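You operate a simulated robot arm through the tools that you are given. There is no shell and no other tool.

The job below is to be done with a simulated robot arm. You get a single attempt, and the scene is never put back.

Task
Pack the grey cutlery tray on the dining table top. At the end: the brown pepper mill stands where the yellow sponge stood; the silver packet labelled "cocoa" from the dining table top is in the grey cutlery tray; the yellow sponge stands on top of the muffin; the plum yoghurt pot from the dining table top is in the grey cutlery tray; whatever was shut is shut again. Leave all else as you found it, and nothing knocked over.

It is judged by the outcome, as a careful person would: the job done as asked, and still so three seconds after it is handed in. It fails if anything else is knocked over, pushed out of place, dropped, spilled or broken.

Robot
A 7-joint arm with a two-finger parallel gripper, fixed in place. Base frame: the origin is at the foot of the arm, x ahead of it, y to its left, z up; the work surface is at about z = 0. Units: mm, degrees, N and s.
With the tool pointing down near the work surface it reaches from about 240 to 620 mm from the base axis. Its first joint turns from -66.0 to 66.0 degrees. Payload 2.6 kg.
The TCP is the grasp point between the finger pads, 30 mm short of the fingertips. In the tool frame z runs along the fingers and y along their closing line. The gripper opens to 94 mm. The fingers are 28 mm wide and 10 mm thick; the gripper's body (50 by 96 mm) begins 55 mm behind the TCP.
Orientation is that of the tool frame in the base frame, as a unit quaternion [w, x, y, z]. With the fingers straight down and closing along the base's y, the tool's x points along the base's -x, its y along +y and its z along -z.

Tools
- The arm moves only by the tool arm_command. Its argument "targets" is a list of rows, each an object of numbers (a shift or turn left out is 0, a gripper value left out holds the last): "dx", "dy", "dz": the shift along the base's x, y, z in units of 100 mm (1.0 is 100 mm); "wx", "wy", "wz": the turn, a rotation vector about the base's x, y, z in units of 120 degrees (1.0 is 120 degrees); "jaw": the opening, from 0 (shut) to 1 (fully open). In form: [{"dx": .., "dy": .., "dz": .., "wx": .., "wy": .., "wz": .., "jaw": ..}, ...]. A call has 1 to 20 rows; each row is the pose to reach, as a shift and turn from the pose commanded when the call began. A call with a number of a shift or a turn outside -1 to 1 is refused whole. Each row takes 0.2 s and may step no farther than 50 mm and 8.6 degrees from the row before; otherwise, or with a gripper value out of range, the whole call is refused. Where a pose cannot be reached the arm comes as near as it can. A force on the tool above 40 N (or 10 N above the force at the start of the call, whichever is more), or a blocked arm, ends the call early, and 0.2 s more pass. The fingers move at their own pace (about 72 mm/s each) and stop on an object; they squeeze with about 37 N. The grip force told is the motor's: it shows also when the fingers shut on nothing. Time passes only in rows, and 0.2 s behind the last, so rows that repeat a pose let the fingers close. The reply holds the time, the measured pose of the TCP, the force on the tool along the base axes, the opening and the grip force, in the units named above and with some noise, with the torque about the TCP (base axes, N m) and any sound that the robot's microphone picked up, and new pictures: "views" is both (left out), scene, wrist or none.
- Cameras (640 x 400 px; columns grow to the right, rows downward): "scene" is fixed at [35.2, 448.5, 542.6]; the picture's right is [-0.68, -0.73, 0.00], its down [-0.56, 0.52, -0.64] and it looks along [0.47, -0.44, -0.77] (base axes); focal length 272 px, centre (320, 200). "wrist" rides on the gripper at [76, 14, -102] in the tool frame; the picture's right is [-0.18, 0.98, 0.00], its down [-0.75, -0.14, -0.64] and it looks along [-0.63, -0.12, 0.77] (tool axes); focal length 243 px, centre (320, 200).
- locate(camera, pixels): for up to 12 pixels [column, row] of the newest picture of that camera ("zoom" is the newest enlarged one), the place [x, y, z] in the base frame of the surface seen there, good to about 3 mm. It takes no simulated time.
- close_up(camera, box): a new picture of the part [left, top, right, bottom] of that camera's present view, enlarged. It takes no simulated time.
- finish_job(): hands the job in; it is judged then, once.

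Leave the gripper open and the arm clear of the work at the hand-in unless told otherwise.

The tools are called after "Emit:" as name(argument=value, ...) on one line, values as JSON. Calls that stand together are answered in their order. arm_command: Moves the arm, as the interface text tells. Its arguments: {"type":"object","properties":{"targets":{"type":"array","items":{"type":"object","properties":{"dx":{"type":"number"},"dy":{"type":"number"},"dz":{"type":"number"},"wx":{"type":"number"},"wy":{"type":"number"},"wz":{"type":"number"},"jaw":{"type":"number"}}}},"views":{"type":"string","enum":["both","scene","wrist","none"]}},"required":["targets"]} The other tools are called the same way: locate (camera, pixels) gives the place of the surface under pixels of a picture; close_up (camera, box) takes an enlarged picture of a part of a camera's view; finish_job () hands the job in.

At the start:

```text
time_s: 0.0
tcp_pos: [343.5, 12.3, 230.3]
ee_rot: [0.0, 0.0, 1.0, -0.001]
ft_force: [1.0, -1.0, 0.1]
moment: [0.02, -0.02, -0.01]
opening: 93.8
grip_force: 0.0
```

scene: 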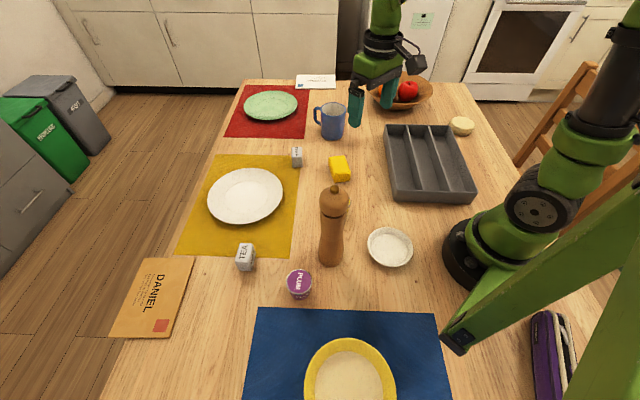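
wrist: 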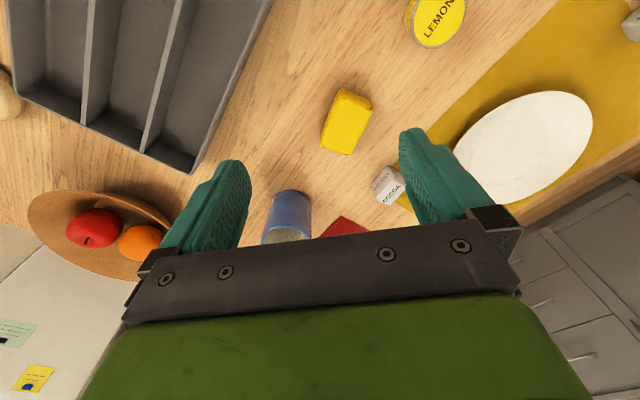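

I see the table with the tray at about (430,162), the sponge at (340,168), the pepper mill at (332,225), the plum pot at (299,284), and a "TEA" packet at (245,257). Another small packet is at (296,157), and a beige round thing at (461,126) may be the muffin. I'll enlarge parts of the view to identify them.

Emit:
close_up(camera="scene", box=[220, 70, 480, 232])

Emit:
close_up(camera="scene", box=[220, 180, 420, 305])

Emit:
close_up(camera="wrist", box=[320, 0, 640, 200])

Emit:
locate(camera="scene", pixels=[[340, 162], [340, 177], [334, 190], [330, 262], [299, 281], [296, 151], [461, 122], [245, 248], [390, 247], [332, 108], [405, 165], [450, 165]])

```text
2.46 times, centred on (350, 151) of scene
```

zoom: 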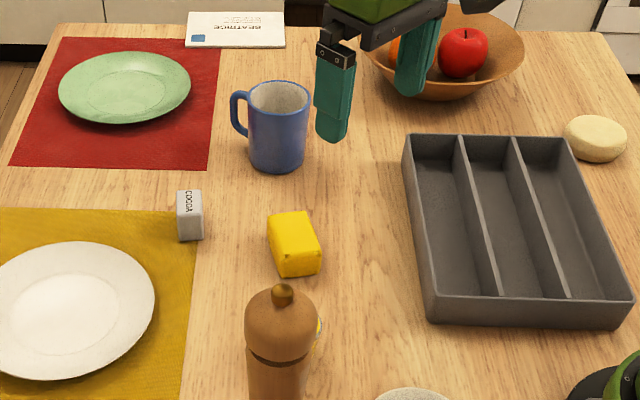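

```text
3.20 times, centred on (320, 242) of scene
```

zoom: 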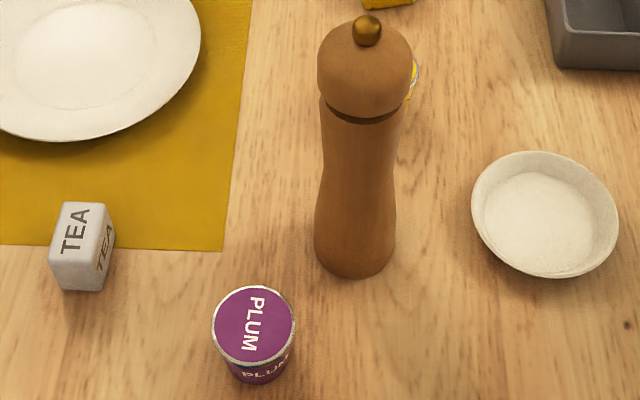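

```text
2.00 times, centred on (480, 100) of wrist
```

zoom: 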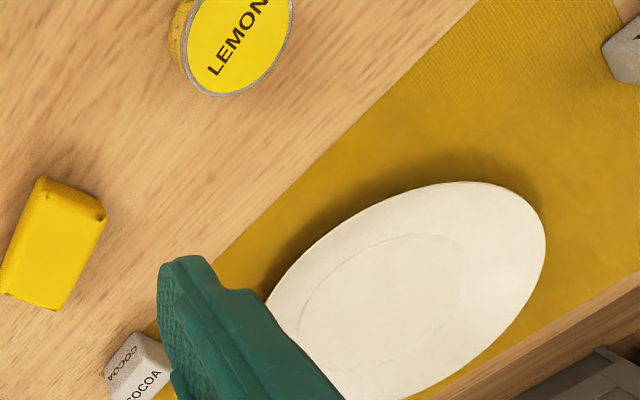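

```text
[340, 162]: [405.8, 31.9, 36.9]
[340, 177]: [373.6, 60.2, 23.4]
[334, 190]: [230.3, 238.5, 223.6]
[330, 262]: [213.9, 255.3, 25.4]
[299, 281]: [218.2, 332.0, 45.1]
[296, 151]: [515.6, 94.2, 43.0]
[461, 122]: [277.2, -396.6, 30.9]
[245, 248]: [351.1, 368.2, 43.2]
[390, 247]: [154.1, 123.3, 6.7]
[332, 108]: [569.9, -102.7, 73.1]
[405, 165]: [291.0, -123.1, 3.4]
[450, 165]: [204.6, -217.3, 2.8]
```

The cocoa packet is at (296,157), and the tea packet is a decoy. The lemon pot sits behind the mill. Next I'll enlarge the sponge, the beige disc (probably the muffin) and the mill to get their outlines.

Emit:
close_up(camera="scene", box=[420, 90, 500, 140])

Emit:
close_up(camera="scene", box=[280, 140, 376, 200])

```text
8.00 times, centred on (460, 115) of scene
```

zoom: 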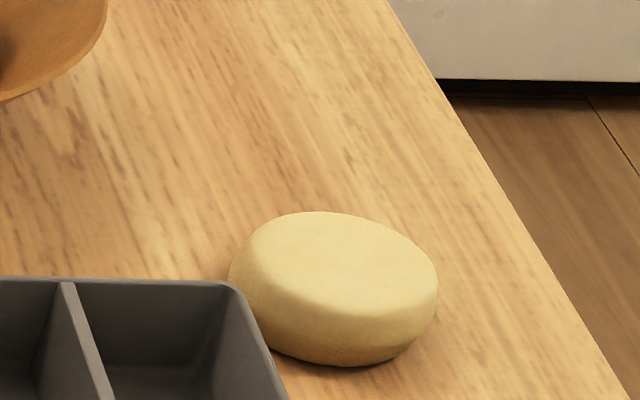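

```text
6.67 times, centred on (328, 170) of scene
```

zoom: 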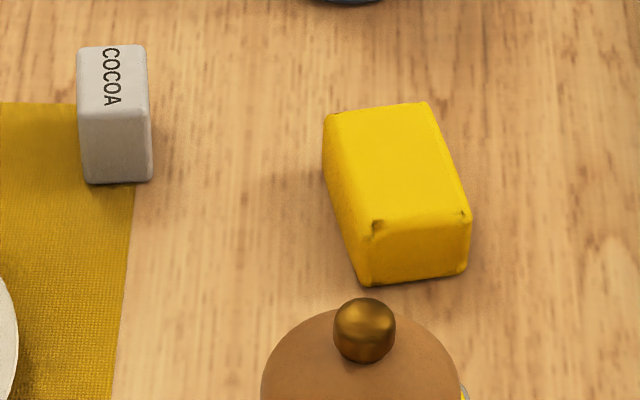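

I'll measure the sponge corners and the cocoa packet corners in this enlarged picture.

Emit:
locate(camera="zoom", pixels=[[332, 118], [424, 108], [462, 210], [376, 222], [398, 165], [372, 280], [464, 268], [85, 52], [142, 52], [144, 108], [84, 110], [150, 176]])

Emit:
locate(camera="scene", pixels=[[449, 122], [474, 126], [460, 117], [462, 131], [461, 124], [384, 126], [430, 124], [474, 191], [398, 200], [426, 150], [336, 187], [336, 184]])

```text
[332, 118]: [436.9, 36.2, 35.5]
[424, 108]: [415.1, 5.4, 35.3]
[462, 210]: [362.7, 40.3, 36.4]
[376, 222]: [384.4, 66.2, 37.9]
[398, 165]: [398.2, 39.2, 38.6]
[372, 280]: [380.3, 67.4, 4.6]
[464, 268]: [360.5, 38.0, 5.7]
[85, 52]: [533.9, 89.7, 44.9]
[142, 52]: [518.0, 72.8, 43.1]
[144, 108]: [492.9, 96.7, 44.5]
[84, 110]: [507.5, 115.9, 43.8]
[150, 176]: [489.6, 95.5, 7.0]
```

```text
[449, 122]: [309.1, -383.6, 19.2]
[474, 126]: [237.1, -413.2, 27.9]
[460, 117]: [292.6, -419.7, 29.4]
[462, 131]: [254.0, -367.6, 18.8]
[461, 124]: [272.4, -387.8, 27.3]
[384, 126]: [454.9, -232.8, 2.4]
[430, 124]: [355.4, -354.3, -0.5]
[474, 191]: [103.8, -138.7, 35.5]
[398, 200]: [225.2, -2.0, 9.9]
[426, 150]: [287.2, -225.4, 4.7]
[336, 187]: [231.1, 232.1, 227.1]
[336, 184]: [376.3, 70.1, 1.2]
```

The sponge centre is near (400,37), about 62 x 40 x 38 mm, with its long axis at about -31°. Next I'll measure the tray's rim, the muffin and the bowl more closely in an enlarged view.

Emit:
close_up(camera="scene", box=[370, 90, 490, 165])

Emit:
close_up(camera="scene", box=[340, 60, 484, 150])

```text
5.33 times, centred on (430, 128) of scene
```

zoom: 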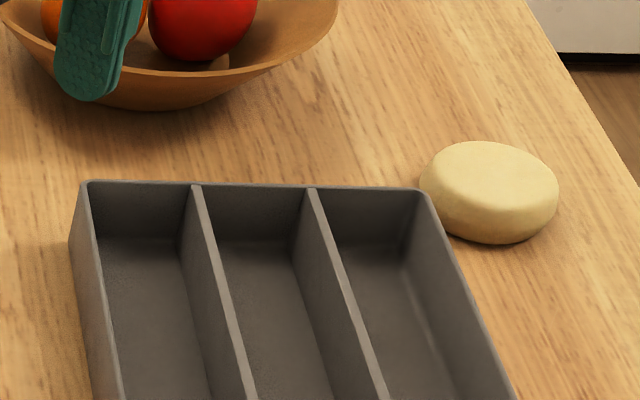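

```text
4.44 times, centred on (412, 105) of scene
```

zoom: 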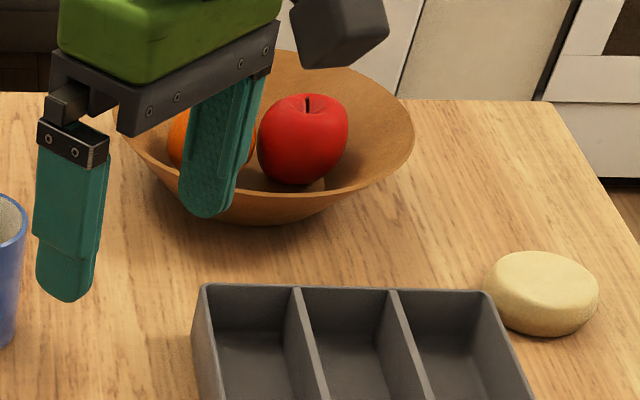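

I'll read positions from this latest enlarged picture, covering the tray's rim corners, dividers, muffin edges and bowl rim.

Emit:
locate(camera="zoom", pixels=[[206, 287], [300, 289], [394, 291], [485, 293], [530, 390], [540, 275], [500, 280], [590, 300], [540, 258], [535, 315], [400, 180], [310, 205]])

Emit:
locate(camera="scene", pixels=[[387, 126], [393, 190], [396, 200], [474, 191], [434, 191], [418, 190], [405, 180], [420, 160], [439, 160], [453, 180], [340, 100], [350, 105]])

Emit:
locate(camera="wrist", pixels=[[437, 20], [346, 120], [388, 185], [95, 230], [290, 215], [520, 145], [420, 10], [460, 10]])

```text
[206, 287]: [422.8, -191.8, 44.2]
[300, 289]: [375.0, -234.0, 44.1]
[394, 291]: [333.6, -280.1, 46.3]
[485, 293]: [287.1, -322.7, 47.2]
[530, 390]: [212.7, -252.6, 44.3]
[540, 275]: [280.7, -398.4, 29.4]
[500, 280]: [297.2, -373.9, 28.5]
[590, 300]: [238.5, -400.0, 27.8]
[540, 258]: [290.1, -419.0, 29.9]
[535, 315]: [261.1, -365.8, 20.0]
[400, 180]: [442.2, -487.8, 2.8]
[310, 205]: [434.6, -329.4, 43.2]
```

```text
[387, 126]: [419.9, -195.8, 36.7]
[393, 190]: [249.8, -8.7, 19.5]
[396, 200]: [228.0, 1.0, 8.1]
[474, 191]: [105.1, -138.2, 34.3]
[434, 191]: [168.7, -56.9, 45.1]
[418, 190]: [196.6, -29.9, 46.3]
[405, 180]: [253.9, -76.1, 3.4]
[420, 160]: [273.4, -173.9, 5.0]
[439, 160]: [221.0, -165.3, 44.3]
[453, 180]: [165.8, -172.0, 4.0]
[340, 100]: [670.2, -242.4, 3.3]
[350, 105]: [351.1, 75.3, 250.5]
```

```text
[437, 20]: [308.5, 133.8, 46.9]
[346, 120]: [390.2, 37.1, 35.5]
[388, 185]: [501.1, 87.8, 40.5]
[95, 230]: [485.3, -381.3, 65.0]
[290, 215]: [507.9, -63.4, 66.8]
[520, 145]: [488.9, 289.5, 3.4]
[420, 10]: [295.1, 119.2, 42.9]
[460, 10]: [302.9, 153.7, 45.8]
```

The tray is about 190 x 272 mm with its rim at z≈46 and three compartments about 60 mm wide. Next I'll measure the mill and the plum pot.

Emit:
close_up(camera="scene", box=[272, 180, 368, 240])

Emit:
close_up(camera="scene", box=[256, 240, 368, 310])

```text
6.67 times, centred on (320, 210) of scene
```

zoom: 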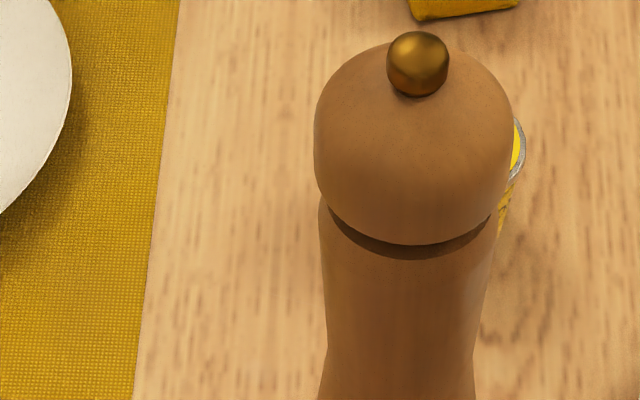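

```text
5.71 times, centred on (312, 275) of scene
```

zoom: 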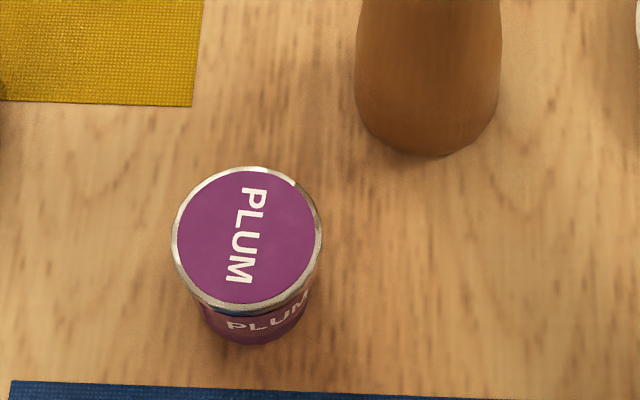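

I'll read the plum pot's lid edges and the mill's foot from this enlarged picture.

Emit:
locate(camera="zoom", pixels=[[246, 236], [178, 236], [318, 236], [246, 170], [246, 308], [260, 340], [428, 150], [358, 95], [498, 95], [428, 60]])

Emit:
close_up(camera="scene", box=[272, 180, 368, 240])

```text
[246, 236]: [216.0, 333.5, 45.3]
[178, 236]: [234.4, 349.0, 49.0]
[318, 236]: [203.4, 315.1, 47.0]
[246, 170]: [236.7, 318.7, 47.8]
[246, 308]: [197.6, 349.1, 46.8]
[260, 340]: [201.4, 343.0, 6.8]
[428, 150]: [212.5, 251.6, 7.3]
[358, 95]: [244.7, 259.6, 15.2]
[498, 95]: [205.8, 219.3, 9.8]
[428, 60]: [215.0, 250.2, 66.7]
```

```text
6.67 times, centred on (320, 210) of scene
```

zoom: 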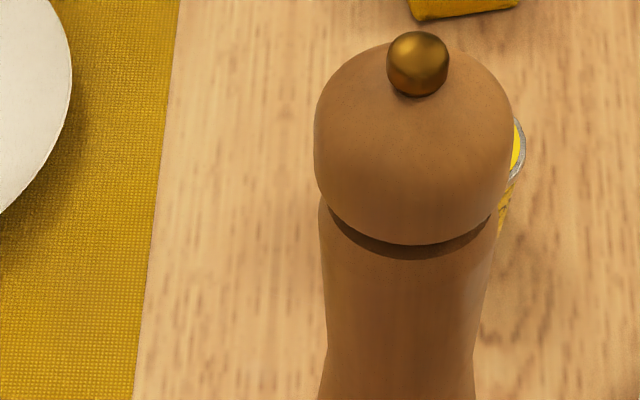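

Plum pot: centre about (217,333), diameter about 48, height about 47. Next is the mill's head.

Emit:
locate(camera="zoom", pixels=[[418, 36], [418, 65], [418, 92], [415, 140], [320, 140], [506, 140], [410, 230], [330, 190], [500, 190], [408, 250], [405, 300], [516, 150]])

```text
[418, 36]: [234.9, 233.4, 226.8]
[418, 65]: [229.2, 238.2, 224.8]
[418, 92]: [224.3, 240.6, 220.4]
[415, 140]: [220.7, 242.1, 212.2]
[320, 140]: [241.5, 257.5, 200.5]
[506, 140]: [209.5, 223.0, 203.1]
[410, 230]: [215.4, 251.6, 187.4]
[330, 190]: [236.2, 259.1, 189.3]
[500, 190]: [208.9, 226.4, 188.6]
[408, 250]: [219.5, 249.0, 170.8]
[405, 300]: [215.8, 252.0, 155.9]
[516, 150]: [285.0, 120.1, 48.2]
```

The mill's axis is near (230,236), its top at z≈230 and its head about 50 mm wide. I'll do the sponge first: move above it and turn the jaw by -33° so it closes across the short side.

Emit:
arm_command(targets=[{"dx": 0.11, "dy": 0.05, "dz": -0.2, "wz": -0.055, "jaw": 1}, {"dx": 0.23, "dy": 0.1, "dz": -0.4, "wz": -0.11, "jaw": 1}, {"dx": 0.34, "dy": 0.15, "dz": -0.6, "wz": -0.165, "jaw": 1}, {"dx": 0.45, "dy": 0.2, "dz": -0.8, "wz": -0.22, "jaw": 1}, {"dx": 0.565, "dy": 0.247, "dz": -1.0, "wz": -0.275, "jaw": 1}, {"dx": 0.565, "dy": 0.247, "dz": -1.0, "wz": -0.275, "jaw": 1}], views="both")

```text
time_s: 1.4
tcp_pos: [401.8, 39.8, 129.8]
ee_rot: [0.001, 0.286, 0.958, 0.0]
ft_force: [0.3, 0.1, -0.4]
moment: [-0.02, 0.01, 0.01]
opening: 93.9
grip_force: 0.2
```

scene: 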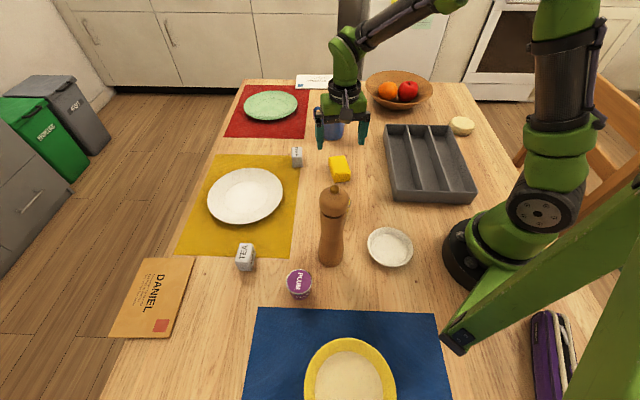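
wrist: 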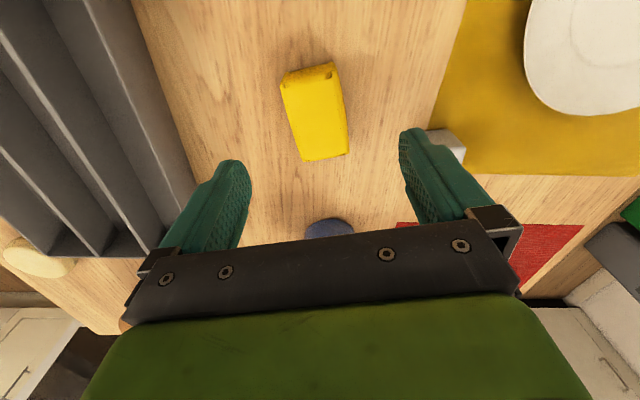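

The arm is above the sponge with the jaw at about 57°. I'll locate the sponge corners from the wrist picture to refine its centre and angle.

Emit:
close_up(camera="wrist", box=[240, 40, 400, 140])

Emit:
locate(camera="wrist", pixels=[[284, 84], [330, 68], [345, 150], [308, 158], [315, 115], [290, 75], [334, 64]])

```text
4.00 times, centred on (320, 90) of wrist
```

zoom: 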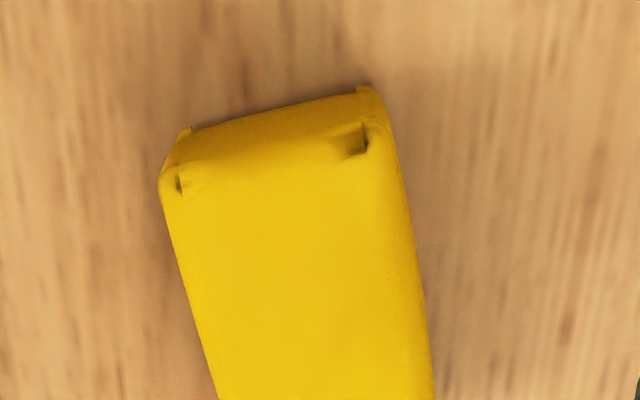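

```text
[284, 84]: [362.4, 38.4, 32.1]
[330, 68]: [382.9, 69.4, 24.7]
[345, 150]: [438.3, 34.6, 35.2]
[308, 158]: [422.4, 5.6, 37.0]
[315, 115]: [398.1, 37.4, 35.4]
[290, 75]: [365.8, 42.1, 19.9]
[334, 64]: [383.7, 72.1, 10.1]
```

The sponge centre is confirmed at about (400,37). I'll lower to TCP z≈36, with the fingertips about 6 mm above the table, and close.

Emit:
arm_command(targets=[{"dx": -0.01, "dy": -0.02, "dz": -0.3, "jaw": 1}, {"dx": -0.01, "dy": -0.02, "dz": -0.6, "jaw": 1}, {"dx": -0.01, "dy": -0.02, "dz": -0.85, "jaw": 1}, {"dx": -0.01, "dy": -0.02, "dz": -0.935, "jaw": 1}, {"dx": -0.01, "dy": -0.02, "dz": -0.935, "jaw": 0.7}, {"dx": -0.01, "dy": -0.02, "dz": -0.935, "jaw": 0.3}, {"dx": -0.01, "dy": -0.02, "dz": -0.935, "jaw": 0.3}, {"dx": -0.01, "dy": -0.02, "dz": -0.935, "jaw": 0.3}], views="both")

```text
time_s: 3.2
tcp_pos: [400.0, 36.8, 37.7]
ee_rot: [0.0, 0.283, 0.959, 0.0]
ft_force: [0.4, 1.3, -0.9]
moment: [0.01, 0.02, 0.03]
opening: 53.1
grip_force: 37.0
```

scene: 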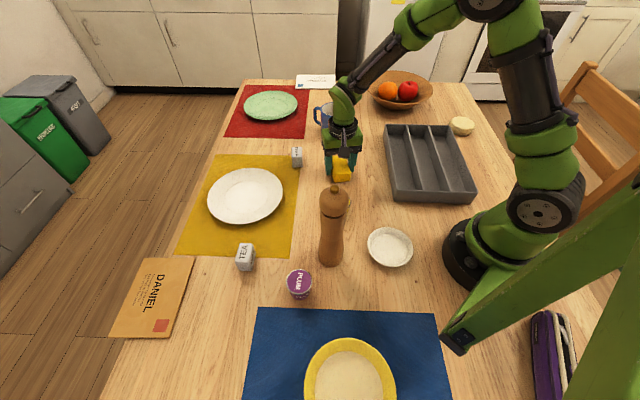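
wrist: 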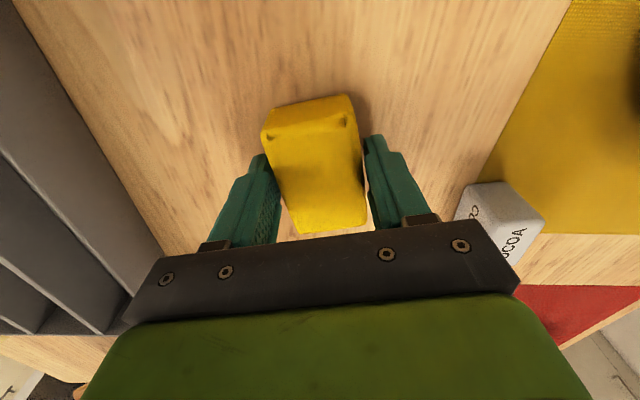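

The jaw stopped at 53 mm with a 37 N grip, which is wider than I expected. I'll enlarge the wrist and scene views to check the contact.

Emit:
close_up(camera="wrist", box=[190, 80, 450, 243])

Emit:
close_up(camera="scene", box=[300, 130, 380, 180])

```text
2.45 times, centred on (320, 162) of wrist
```

zoom: 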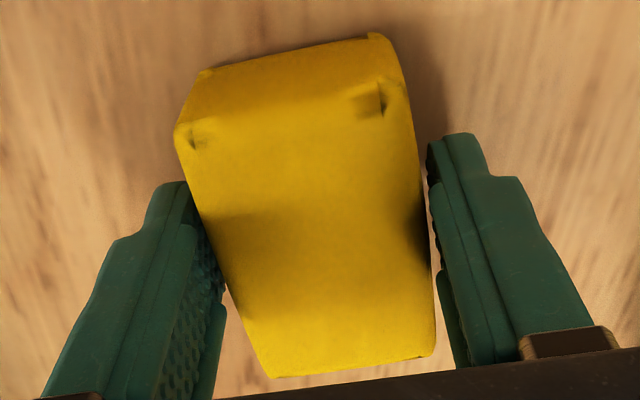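

```text
8.00 times, centred on (340, 155) of scene
```

zoom: 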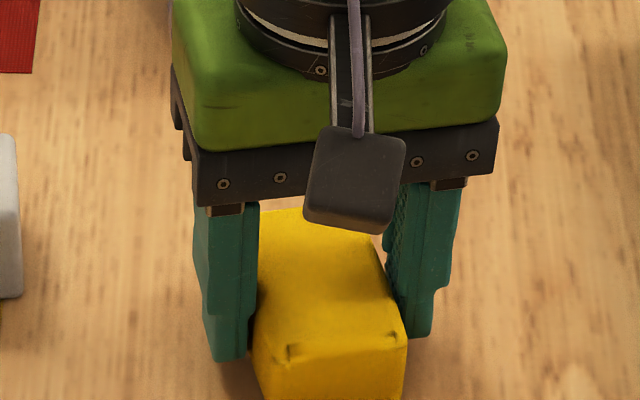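

The left finger touches, and the right finger may show a small gap. I'll command a tighter jaw and lift by only 15 mm to see whether the sponge is held.

Emit:
arm_command(targets=[{"jaw": 0.2}, {"jaw": 0.2}, {"dz": 0.08, "jaw": 0.2}, {"dz": 0.15, "jaw": 0.2}, {"dz": 0.15, "jaw": 0.2}], views="both")

Emit:
close_up(camera="wrist", box=[190, 80, 450, 243])

Emit:
close_up(camera="scene", box=[300, 130, 380, 180])

```text
time_s: 4.4
tcp_pos: [399.3, 35.5, 53.2]
ee_rot: [0.0, 0.284, 0.959, 0.0]
ft_force: [-0.1, -0.8, -0.6]
moment: [0.0, -0.02, -0.01]
opening: 53.0
grip_force: 37.3
```

scene: 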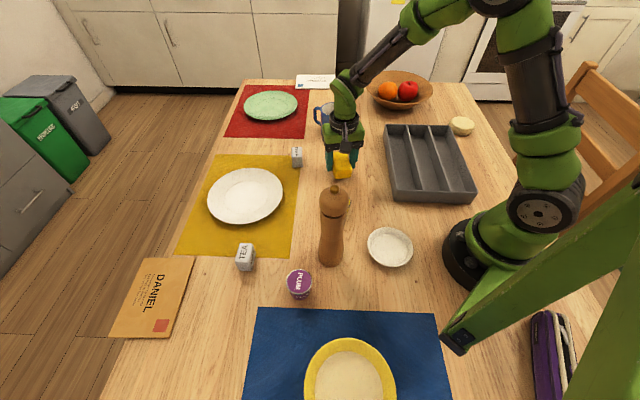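
wrist: 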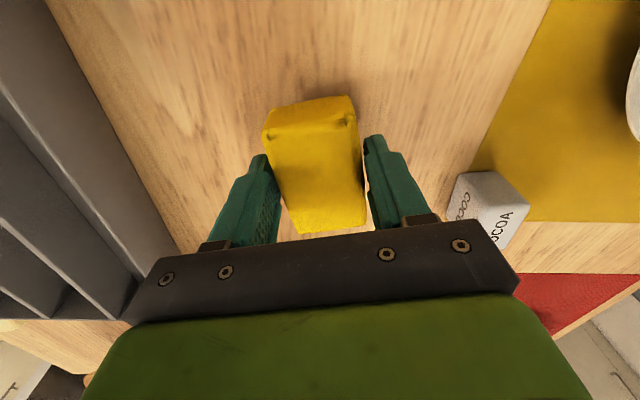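

```text
2.45 times, centred on (320, 162) of wrist
```

zoom: 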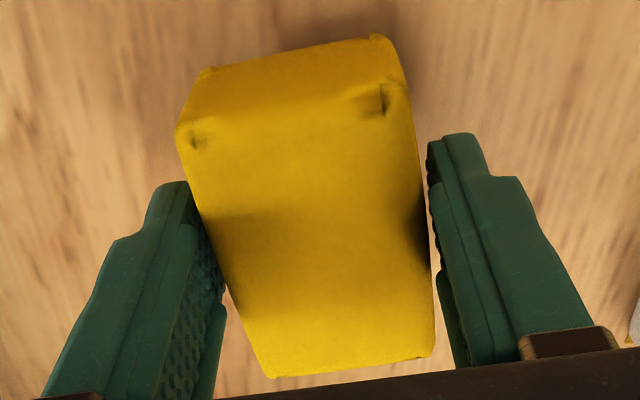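

```text
8.00 times, centred on (340, 155) of scene
```

zoom: 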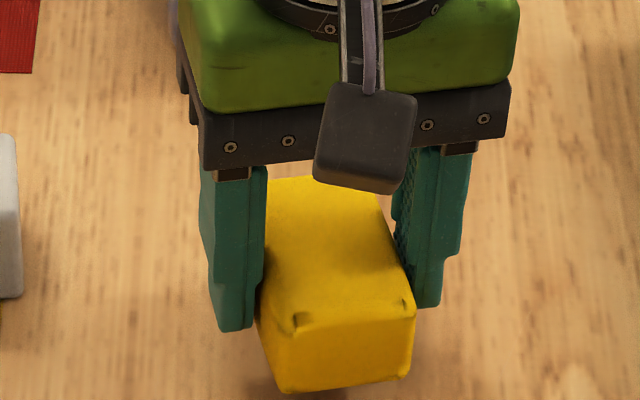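

The sponge came up with the gripper, its bottom about 38 mm below the TCP. I'll raise it and carry it over the tray toward the muffin at about (273,-394), in calls of under 100 mm each.

Emit:
arm_command(targets=[{"dz": 0.4, "jaw": 0.2}, {"dz": 0.8, "jaw": 0.2}, {"dz": 1.0, "dx": -0.05, "dy": -0.2, "jaw": 0.2}, {"dz": 1.0, "dx": -0.17, "dy": -0.6, "jaw": 0.2}, {"dz": 1.0, "dx": -0.28, "dy": -1.0, "jaw": 0.2}], views="none")

Emit:
arm_command(targets=[{"dx": -0.1, "dy": -0.35, "jaw": 0.2}, {"dx": -0.2, "dy": -0.7, "jaw": 0.2}, {"dx": -0.28, "dy": -1.0, "jaw": 0.2}], views="scene")

```text
time_s: 5.6
tcp_pos: [369.5, -61.2, 154.3]
ee_rot: [0.0, 0.283, 0.959, 0.001]
ft_force: [-0.3, 0.1, -0.9]
moment: [0.01, 0.02, 0.02]
opening: 52.9
grip_force: 36.5
```

```text
time_s: 6.4
tcp_pos: [342.4, -163.4, 152.1]
ee_rot: [0.0, 0.284, 0.959, 0.0]
ft_force: [0.5, -0.2, -0.2]
moment: [0.0, -0.02, -0.03]
opening: 53.1
grip_force: 36.6
```

scene: 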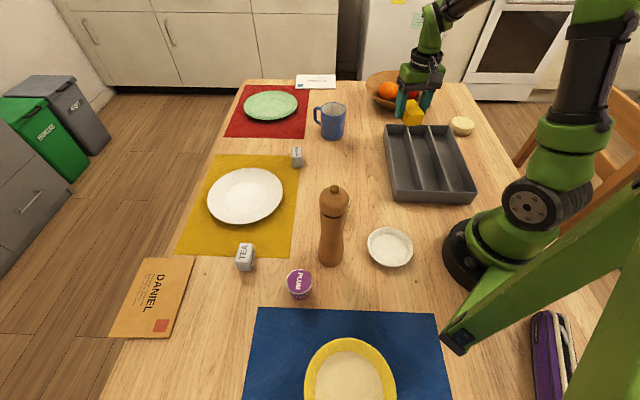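

The sponge is still held and the way is clear. I'll continue toward the muffin.

Emit:
arm_command(targets=[{"dx": -0.1, "dy": -0.35, "jaw": 0.2}, {"dx": -0.2, "dy": -0.7, "jaw": 0.2}, {"dx": -0.28, "dy": -1.0, "jaw": 0.2}], views="none")

Emit:
arm_command(targets=[{"dx": -0.1, "dy": -0.35, "jaw": 0.2}, {"dx": -0.2, "dy": -0.7, "jaw": 0.2}, {"dx": -0.25, "dy": -0.8, "jaw": 0.2}, {"dx": -0.25, "dy": -0.8, "jaw": 0.2}], views="both")

```text
time_s: 7.2
tcp_pos: [314.7, -262.2, 153.1]
ee_rot: [0.0, 0.284, 0.959, -0.001]
ft_force: [0.5, -0.3, 0.6]
moment: [0.01, 0.05, -0.03]
opening: 53.3
grip_force: 36.7
```

```text
time_s: 8.2
tcp_pos: [291.4, -344.1, 151.9]
ee_rot: [0.001, 0.284, 0.959, 0.0]
ft_force: [0.1, -0.4, -0.2]
moment: [0.0, -0.02, 0.01]
opening: 52.9
grip_force: 37.1
```

scene: 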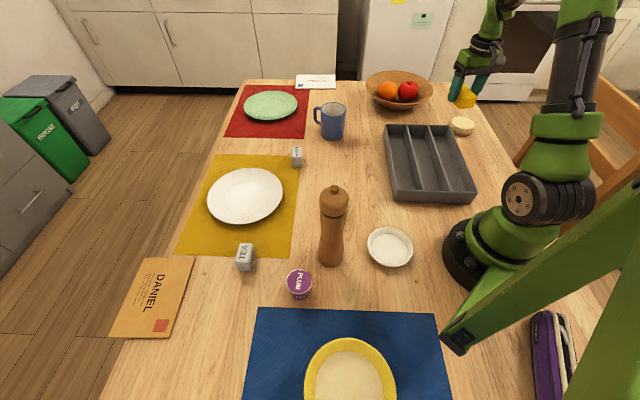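
wrist: 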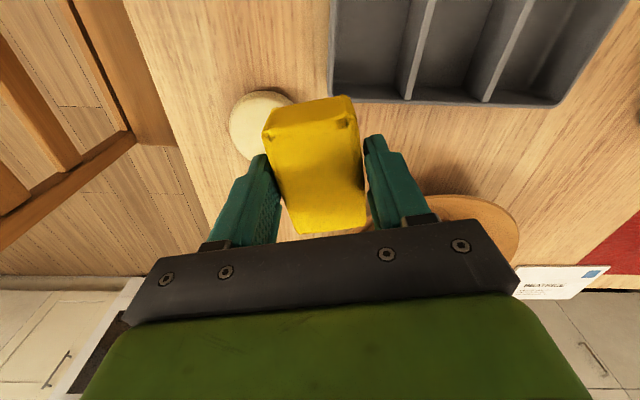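

I'm near the muffin, which is partly visible at (255,120) in the wrist view. I'll enlarge it and locate its outline for an exact centre.

Emit:
close_up(camera="scene", box=[436, 110, 484, 140])

Emit:
locate(camera="wrist", pixels=[[231, 125], [236, 145], [250, 160], [240, 105], [262, 93], [285, 94], [250, 125], [262, 110], [256, 150]])

```text
13.33 times, centred on (460, 125) of scene
```

zoom: 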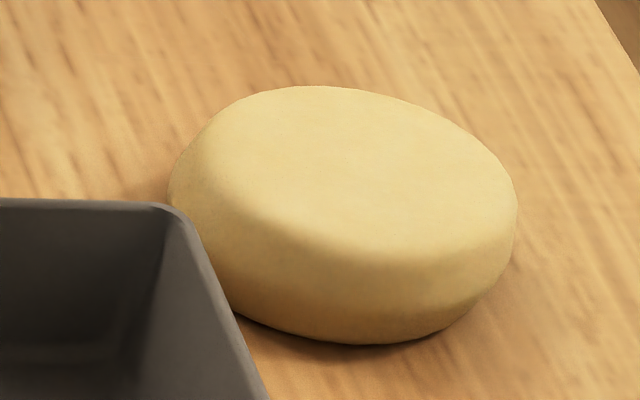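

```text
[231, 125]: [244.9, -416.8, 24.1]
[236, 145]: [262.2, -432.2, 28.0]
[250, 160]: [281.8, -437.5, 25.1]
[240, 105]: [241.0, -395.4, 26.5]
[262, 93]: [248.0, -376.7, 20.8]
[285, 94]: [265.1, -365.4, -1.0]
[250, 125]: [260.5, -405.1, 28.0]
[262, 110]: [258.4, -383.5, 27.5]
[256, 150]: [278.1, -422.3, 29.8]
```

I'll locate points on the muffin's top face in the enlarged picture.

Emit:
locate(camera="zoom", pixels=[[345, 175], [200, 165], [310, 95], [430, 115], [505, 190], [470, 245], [370, 255], [260, 220], [172, 200], [512, 240], [370, 338], [250, 300]])

```text
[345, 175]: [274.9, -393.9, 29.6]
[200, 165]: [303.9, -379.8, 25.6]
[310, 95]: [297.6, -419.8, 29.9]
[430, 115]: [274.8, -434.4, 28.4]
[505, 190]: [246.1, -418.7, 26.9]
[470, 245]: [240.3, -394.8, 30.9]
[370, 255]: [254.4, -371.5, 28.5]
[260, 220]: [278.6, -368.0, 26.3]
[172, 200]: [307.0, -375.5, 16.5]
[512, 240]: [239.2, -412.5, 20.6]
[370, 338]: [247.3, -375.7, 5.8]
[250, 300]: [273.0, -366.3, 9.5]
```

The muffin's centre is about (272,-400), about 70 mm across, with its top at z≈29.5. Next I'll check where the sponge sits in the gripper now.

Emit:
locate(camera="wrist", pixels=[[266, 136], [354, 116], [362, 222], [298, 231], [315, 170], [275, 108], [348, 97]])

```text
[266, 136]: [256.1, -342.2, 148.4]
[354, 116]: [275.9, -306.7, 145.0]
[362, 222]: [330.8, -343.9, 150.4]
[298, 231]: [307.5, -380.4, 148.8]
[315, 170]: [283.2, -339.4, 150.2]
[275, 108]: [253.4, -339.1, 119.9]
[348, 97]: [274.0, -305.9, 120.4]
```

The sponge is centred in the gripper. I'll move over the muffin's centre and lower to about 6 mm above contact.

Emit:
arm_command(targets=[{"dx": -0.1, "dy": -0.28, "jaw": 0.2}, {"dx": -0.194, "dy": -0.56, "jaw": 0.2}, {"dx": -0.194, "dy": -0.56, "dz": -0.3, "jaw": 0.2}, {"dx": -0.194, "dy": -0.56, "dz": -0.6, "jaw": 0.2}, {"dx": -0.194, "dy": -0.56, "dz": -0.77, "jaw": 0.2}, {"dx": -0.194, "dy": -0.56, "dz": -0.77, "jaw": 0.2}], views="both")

Emit:
close_up(camera="scene", box=[420, 90, 500, 140])

```text
time_s: 9.6
tcp_pos: [272.1, -399.3, 74.0]
ee_rot: [0.0, 0.284, 0.959, 0.0]
ft_force: [-1.0, -0.8, -0.8]
moment: [0.0, -0.01, 0.0]
opening: 53.0
grip_force: 36.5
```

scene: 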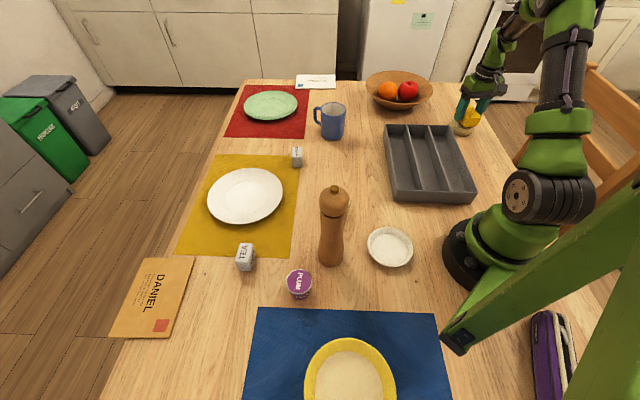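
wrist: 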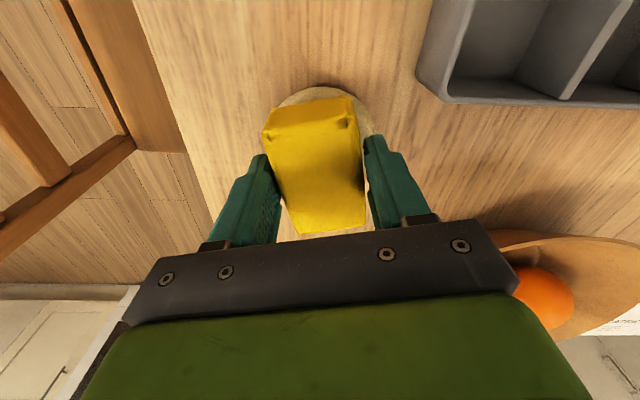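

```text
8.00 times, centred on (460, 115) of scene
```

zoom: 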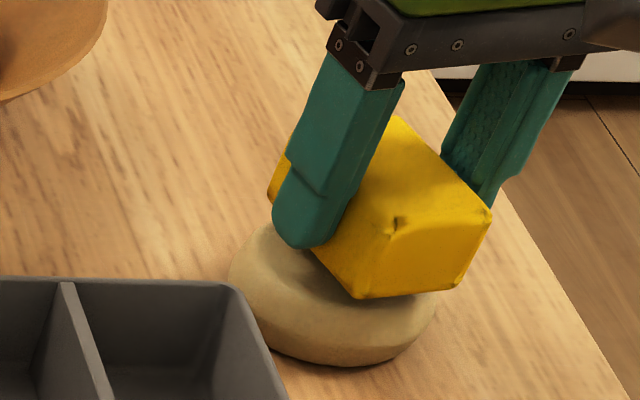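

The sponge is centred over the muffin. I'll lower in small steps and watch the vertical force.

Emit:
arm_command(targets=[{"dz": -0.02, "jaw": 0.2}, {"dz": -0.04, "jaw": 0.2}, {"dz": -0.04, "jaw": 0.2}], views="none")

Emit:
close_up(camera="scene", box=[436, 100, 500, 140])

```text
time_s: 10.4
tcp_pos: [272.1, -401.8, 72.2]
ee_rot: [0.0, 0.284, 0.959, 0.0]
ft_force: [0.6, -1.2, 0.0]
moment: [0.01, 0.01, -0.01]
opening: 53.3
grip_force: 36.8
```

```text
10.00 times, centred on (468, 120) of scene
```

zoom: 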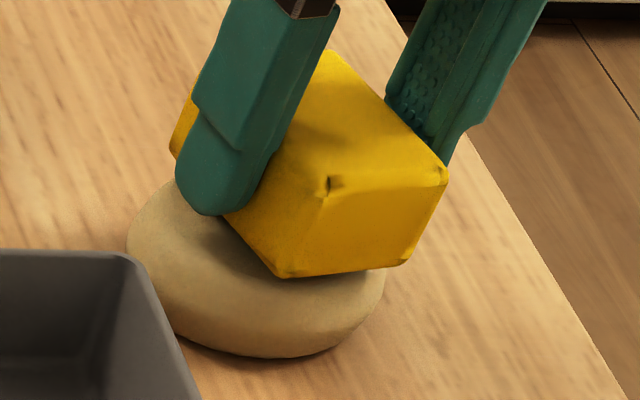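

No contact yet at z≈71. I'll lower by another few millimetres.

Emit:
arm_command(targets=[{"dz": -0.01, "jaw": 0.2}, {"dz": -0.02, "jaw": 0.2}, {"dz": -0.02, "jaw": 0.2}], views="none")

Emit:
close_up(camera="scene", box=[436, 100, 500, 140])

```text
time_s: 11.2
tcp_pos: [272.4, -400.8, 69.0]
ee_rot: [0.0, 0.283, 0.959, 0.0]
ft_force: [0.9, -0.4, 0.0]
moment: [0.03, 0.02, 0.01]
opening: 53.0
grip_force: 36.9
```

```text
10.00 times, centred on (468, 120) of scene
```

zoom: 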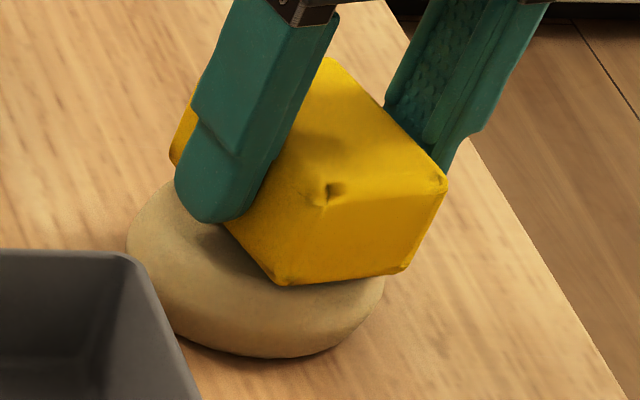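

There is still no contact force, so I'll keep lowering in 1 mm steps.

Emit:
arm_command(targets=[{"dz": -0.01, "jaw": 0.2}, {"dz": -0.015, "jaw": 0.2}, {"dz": -0.015, "jaw": 0.2}], views="none")

Emit:
close_up(camera="scene", box=[436, 100, 500, 140])

```text
time_s: 12.0
tcp_pos: [271.9, -402.1, 66.6]
ee_rot: [0.0, 0.284, 0.959, -0.001]
ft_force: [-0.7, 0.3, -0.4]
moment: [0.0, -0.01, -0.03]
opening: 52.6
grip_force: 36.9
```

```text
10.00 times, centred on (468, 120) of scene
```

zoom: 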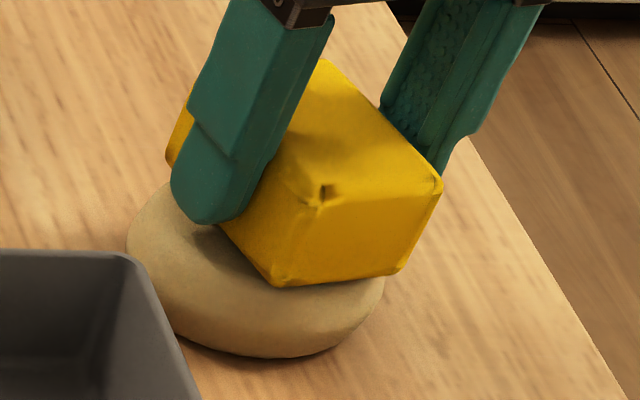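

The picture hardly changed, so contact may be close. I'll lower another 1.5 mm and check the force.

Emit:
arm_command(targets=[{"dz": -0.008, "jaw": 0.2}, {"dz": -0.015, "jaw": 0.2}, {"dz": -0.015, "jaw": 0.2}], views="none")

Emit:
close_up(camera="scene", box=[436, 100, 500, 140])

```text
time_s: 12.8
tcp_pos: [271.7, -401.7, 67.9]
ee_rot: [0.0, 0.283, 0.959, 0.0]
ft_force: [-0.2, 0.2, 4.1]
moment: [0.03, -0.02, 0.01]
opening: 53.2
grip_force: 36.9
```

```text
10.00 times, centred on (468, 120) of scene
```

zoom: 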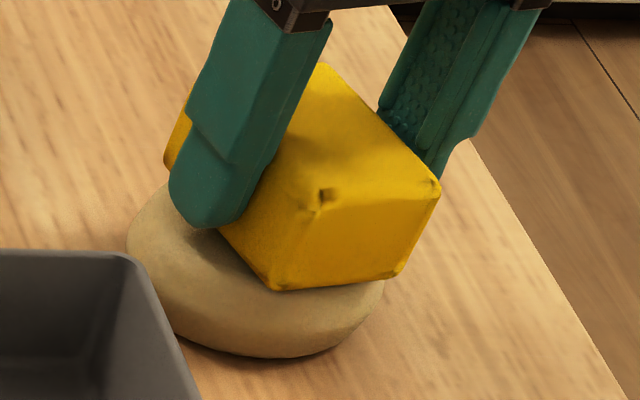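

The force now reads 4 N upward, so the sponge rests on the muffin. I'll open the jaw gently and then rise straight up.

Emit:
arm_command(targets=[{"jaw": 0.6}, {"jaw": 0.7}, {"jaw": 0.75}, {"jaw": 0.75}], views="none")

Emit:
close_up(camera="scene", box=[436, 100, 500, 140])

```text
time_s: 13.8
tcp_pos: [272.1, -400.9, 64.8]
ee_rot: [0.0, 0.284, 0.959, 0.001]
ft_force: [-0.6, 0.0, -0.3]
moment: [0.0, -0.02, 0.01]
opening: 70.6
grip_force: 0.0
```

```text
10.00 times, centred on (468, 120) of scene
```

zoom: 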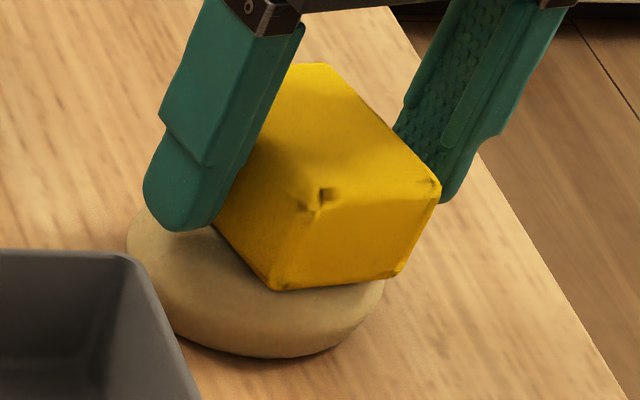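

The sponge is released and sits on the muffin. I'll rise straight up.

Emit:
arm_command(targets=[{"dz": 0.1, "jaw": 0.75}, {"dz": 0.3, "jaw": 0.75}, {"dz": 0.6, "jaw": 0.75}, {"dz": 0.95, "jaw": 0.9}, {"dz": 0.95, "jaw": 1}], views="both")

Emit:
close_up(camera="scene", box=[420, 90, 500, 140])

```text
time_s: 15.0
tcp_pos: [272.8, -402.4, 164.5]
ee_rot: [0.001, 0.284, 0.959, -0.001]
ft_force: [-0.1, 0.8, -0.3]
moment: [-0.03, 0.01, -0.01]
opening: 94.0
grip_force: 0.1
```

scene: 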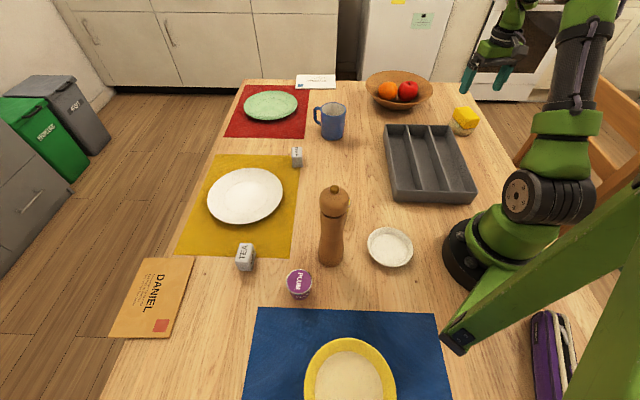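
wrist: 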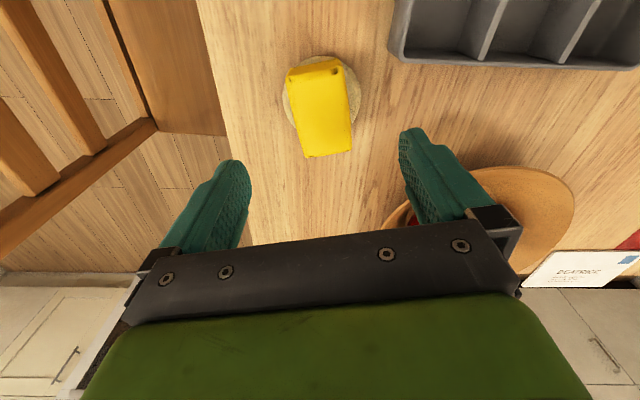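

```text
8.00 times, centred on (460, 115) of scene
```

zoom: 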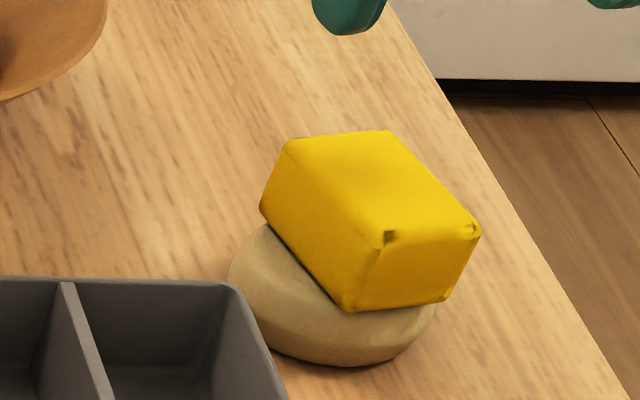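

The sponge sits steadily on the muffin. Now I'll go to the mill: rise to z≈300 along an arc and turn the jaw to about 107° on the way.

Emit:
arm_command(targets=[{"dx": 0.17, "dy": 0.23, "dz": 0.25, "wz": 0.06, "jaw": 1}, {"dx": 0.34, "dy": 0.46, "dz": 0.5, "wz": 0.12, "jaw": 1}, {"dx": 0.51, "dy": 0.69, "dz": 0.75, "wz": 0.18, "jaw": 1}, {"dx": 0.68, "dy": 0.92, "dz": 1.0, "wz": 0.24, "jaw": 1}], views="none")

Emit:
arm_command(targets=[{"dx": 0.2, "dy": 0.32, "dz": 0.12, "wz": 0.06, "jaw": 1}, {"dx": 0.4, "dy": 0.64, "dz": 0.24, "wz": 0.12, "jaw": 1}, {"dx": 0.6, "dy": 0.95, "dz": 0.36, "wz": 0.18, "jaw": 1}], views="none")

Emit:
arm_command(targets=[{"dx": 0.03, "dy": 0.35, "jaw": 1}, {"dx": 0.06, "dy": 0.7, "jaw": 1}, {"dx": 0.06, "dy": 1.0, "jaw": 1}], views="none")

Emit:
arm_command(targets=[{"dx": 0.0, "dy": 0.35, "jaw": 1}, {"dx": -0.05, "dy": 0.7, "jaw": 1}, {"dx": -0.1, "dy": 1.0, "jaw": 1}], views="none")

Emit:
arm_command(targets=[{"dx": -0.12, "dy": 0.33, "jaw": 1}, {"dx": -0.26, "dy": 0.67, "jaw": 1}, {"dx": -0.4, "dy": 1.0, "jaw": 1}, {"dx": -0.4, "dy": 1.0, "jaw": 1}], views="both")

```text
time_s: 16.0
tcp_pos: [337.8, -309.3, 259.9]
ee_rot: [0.0, 0.035, 0.999, 0.001]
ft_force: [-0.8, 0.0, 0.0]
moment: [-0.01, 0.03, -0.01]
opening: 94.1
grip_force: 0.0
```

```text
time_s: 16.8
tcp_pos: [401.4, -214.4, 298.2]
ee_rot: [0.0, -0.152, 0.988, 0.001]
ft_force: [0.5, -0.7, -0.2]
moment: [0.02, -0.01, -0.03]
opening: 93.9
grip_force: 0.1
```

```text
time_s: 17.6
tcp_pos: [405.6, -113.0, 297.3]
ee_rot: [0.001, -0.151, 0.988, 0.0]
ft_force: [0.1, -0.4, -0.8]
moment: [-0.01, 0.01, 0.01]
opening: 94.1
grip_force: 0.1
```

```text
time_s: 18.4
tcp_pos: [395.1, -13.1, 297.6]
ee_rot: [0.0, -0.151, 0.989, -0.001]
ft_force: [0.0, -0.7, 0.2]
moment: [-0.02, 0.0, 0.0]
opening: 94.2
grip_force: 0.1
```

```text
time_s: 19.4
tcp_pos: [354.5, 85.4, 297.8]
ee_rot: [0.0, -0.152, 0.988, 0.0]
ft_force: [-0.6, 0.5, 0.0]
moment: [-0.02, -0.02, -0.02]
opening: 94.1
grip_force: 0.1
```

scene: 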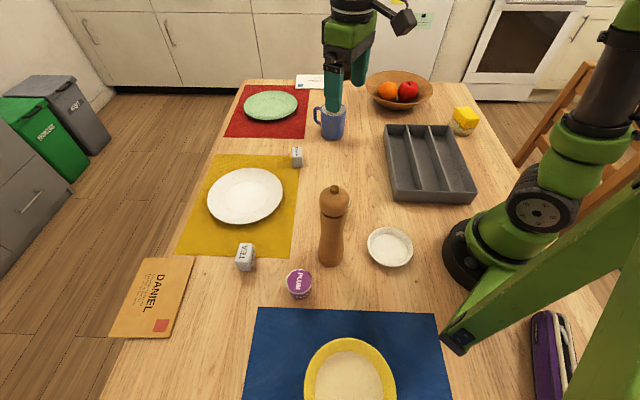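
wrist: 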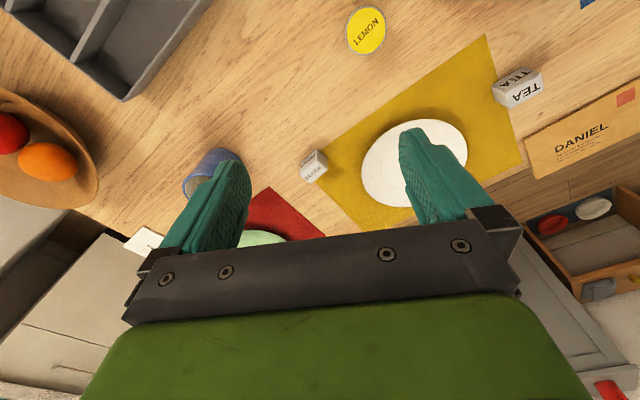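

The way is clear. I'll continue at z≈298, with the fingertips about 38 mm above the mill's knob, to a spot over the mill.

Emit:
arm_command(targets=[{"dx": -0.18, "dy": 0.31, "jaw": 1}, {"dx": -0.36, "dy": 0.62, "jaw": 1}, {"dx": -0.55, "dy": 0.93, "jaw": 1}], views="none")

Emit:
arm_command(targets=[{"dx": -0.25, "dy": 0.2, "jaw": 1}, {"dx": -0.5, "dy": 0.4, "jaw": 1}, {"dx": -0.7, "dy": 0.57, "jaw": 1}, {"dx": -0.7, "dy": 0.57, "jaw": 1}], views="both")

```text
time_s: 20.2
tcp_pos: [300.2, 175.3, 298.4]
ee_rot: [0.0, -0.151, 0.988, 0.0]
ft_force: [0.6, -1.0, 0.0]
moment: [-0.01, -0.03, -0.03]
opening: 93.9
grip_force: 0.1
```

```text
time_s: 21.2
tcp_pos: [228.5, 233.7, 297.2]
ee_rot: [-0.001, -0.152, 0.988, 0.001]
ft_force: [0.4, 0.6, 0.3]
moment: [0.0, 0.01, -0.02]
opening: 93.9
grip_force: 0.1
```

scene: 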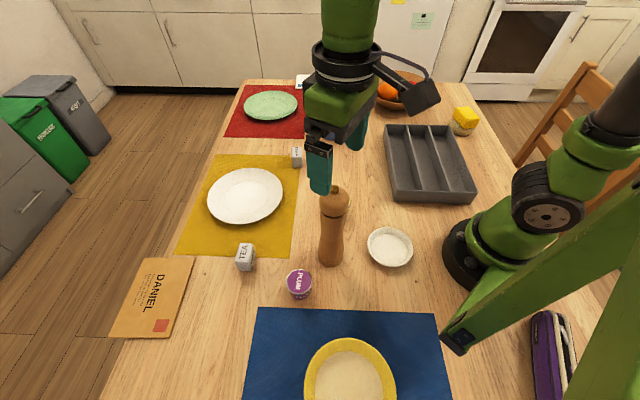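
wrist: 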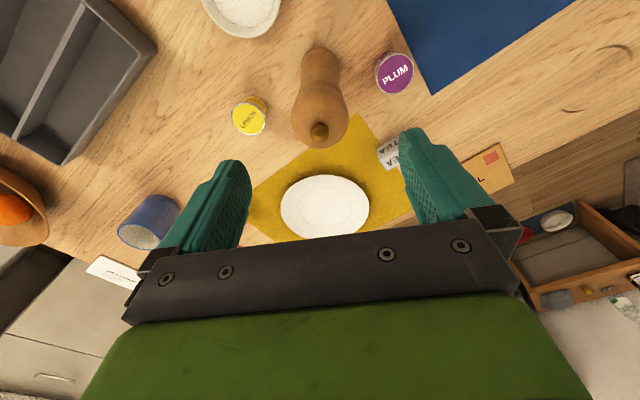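

The mill's knob shows at (319,130) between the fingers in the wrist view. I'll enlarge and locate its head.

Emit:
close_up(camera="wrist", box=[270, 70, 366, 130])

Emit:
locate(camera="wrist", pixels=[[319, 130], [319, 124], [319, 136], [293, 115], [347, 112], [320, 146], [319, 95], [305, 52], [337, 52], [320, 46]])

```text
6.67 times, centred on (318, 100) of wrist
```

zoom: 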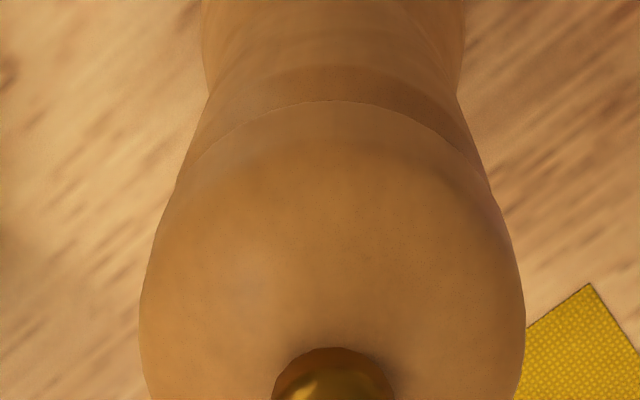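

```text
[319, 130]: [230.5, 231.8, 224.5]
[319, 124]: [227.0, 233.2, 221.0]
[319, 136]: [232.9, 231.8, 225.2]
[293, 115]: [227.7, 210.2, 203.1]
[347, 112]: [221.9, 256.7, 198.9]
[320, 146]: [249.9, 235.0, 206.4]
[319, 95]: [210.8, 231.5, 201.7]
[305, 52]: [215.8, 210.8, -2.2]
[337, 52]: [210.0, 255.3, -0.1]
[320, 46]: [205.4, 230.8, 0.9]
```

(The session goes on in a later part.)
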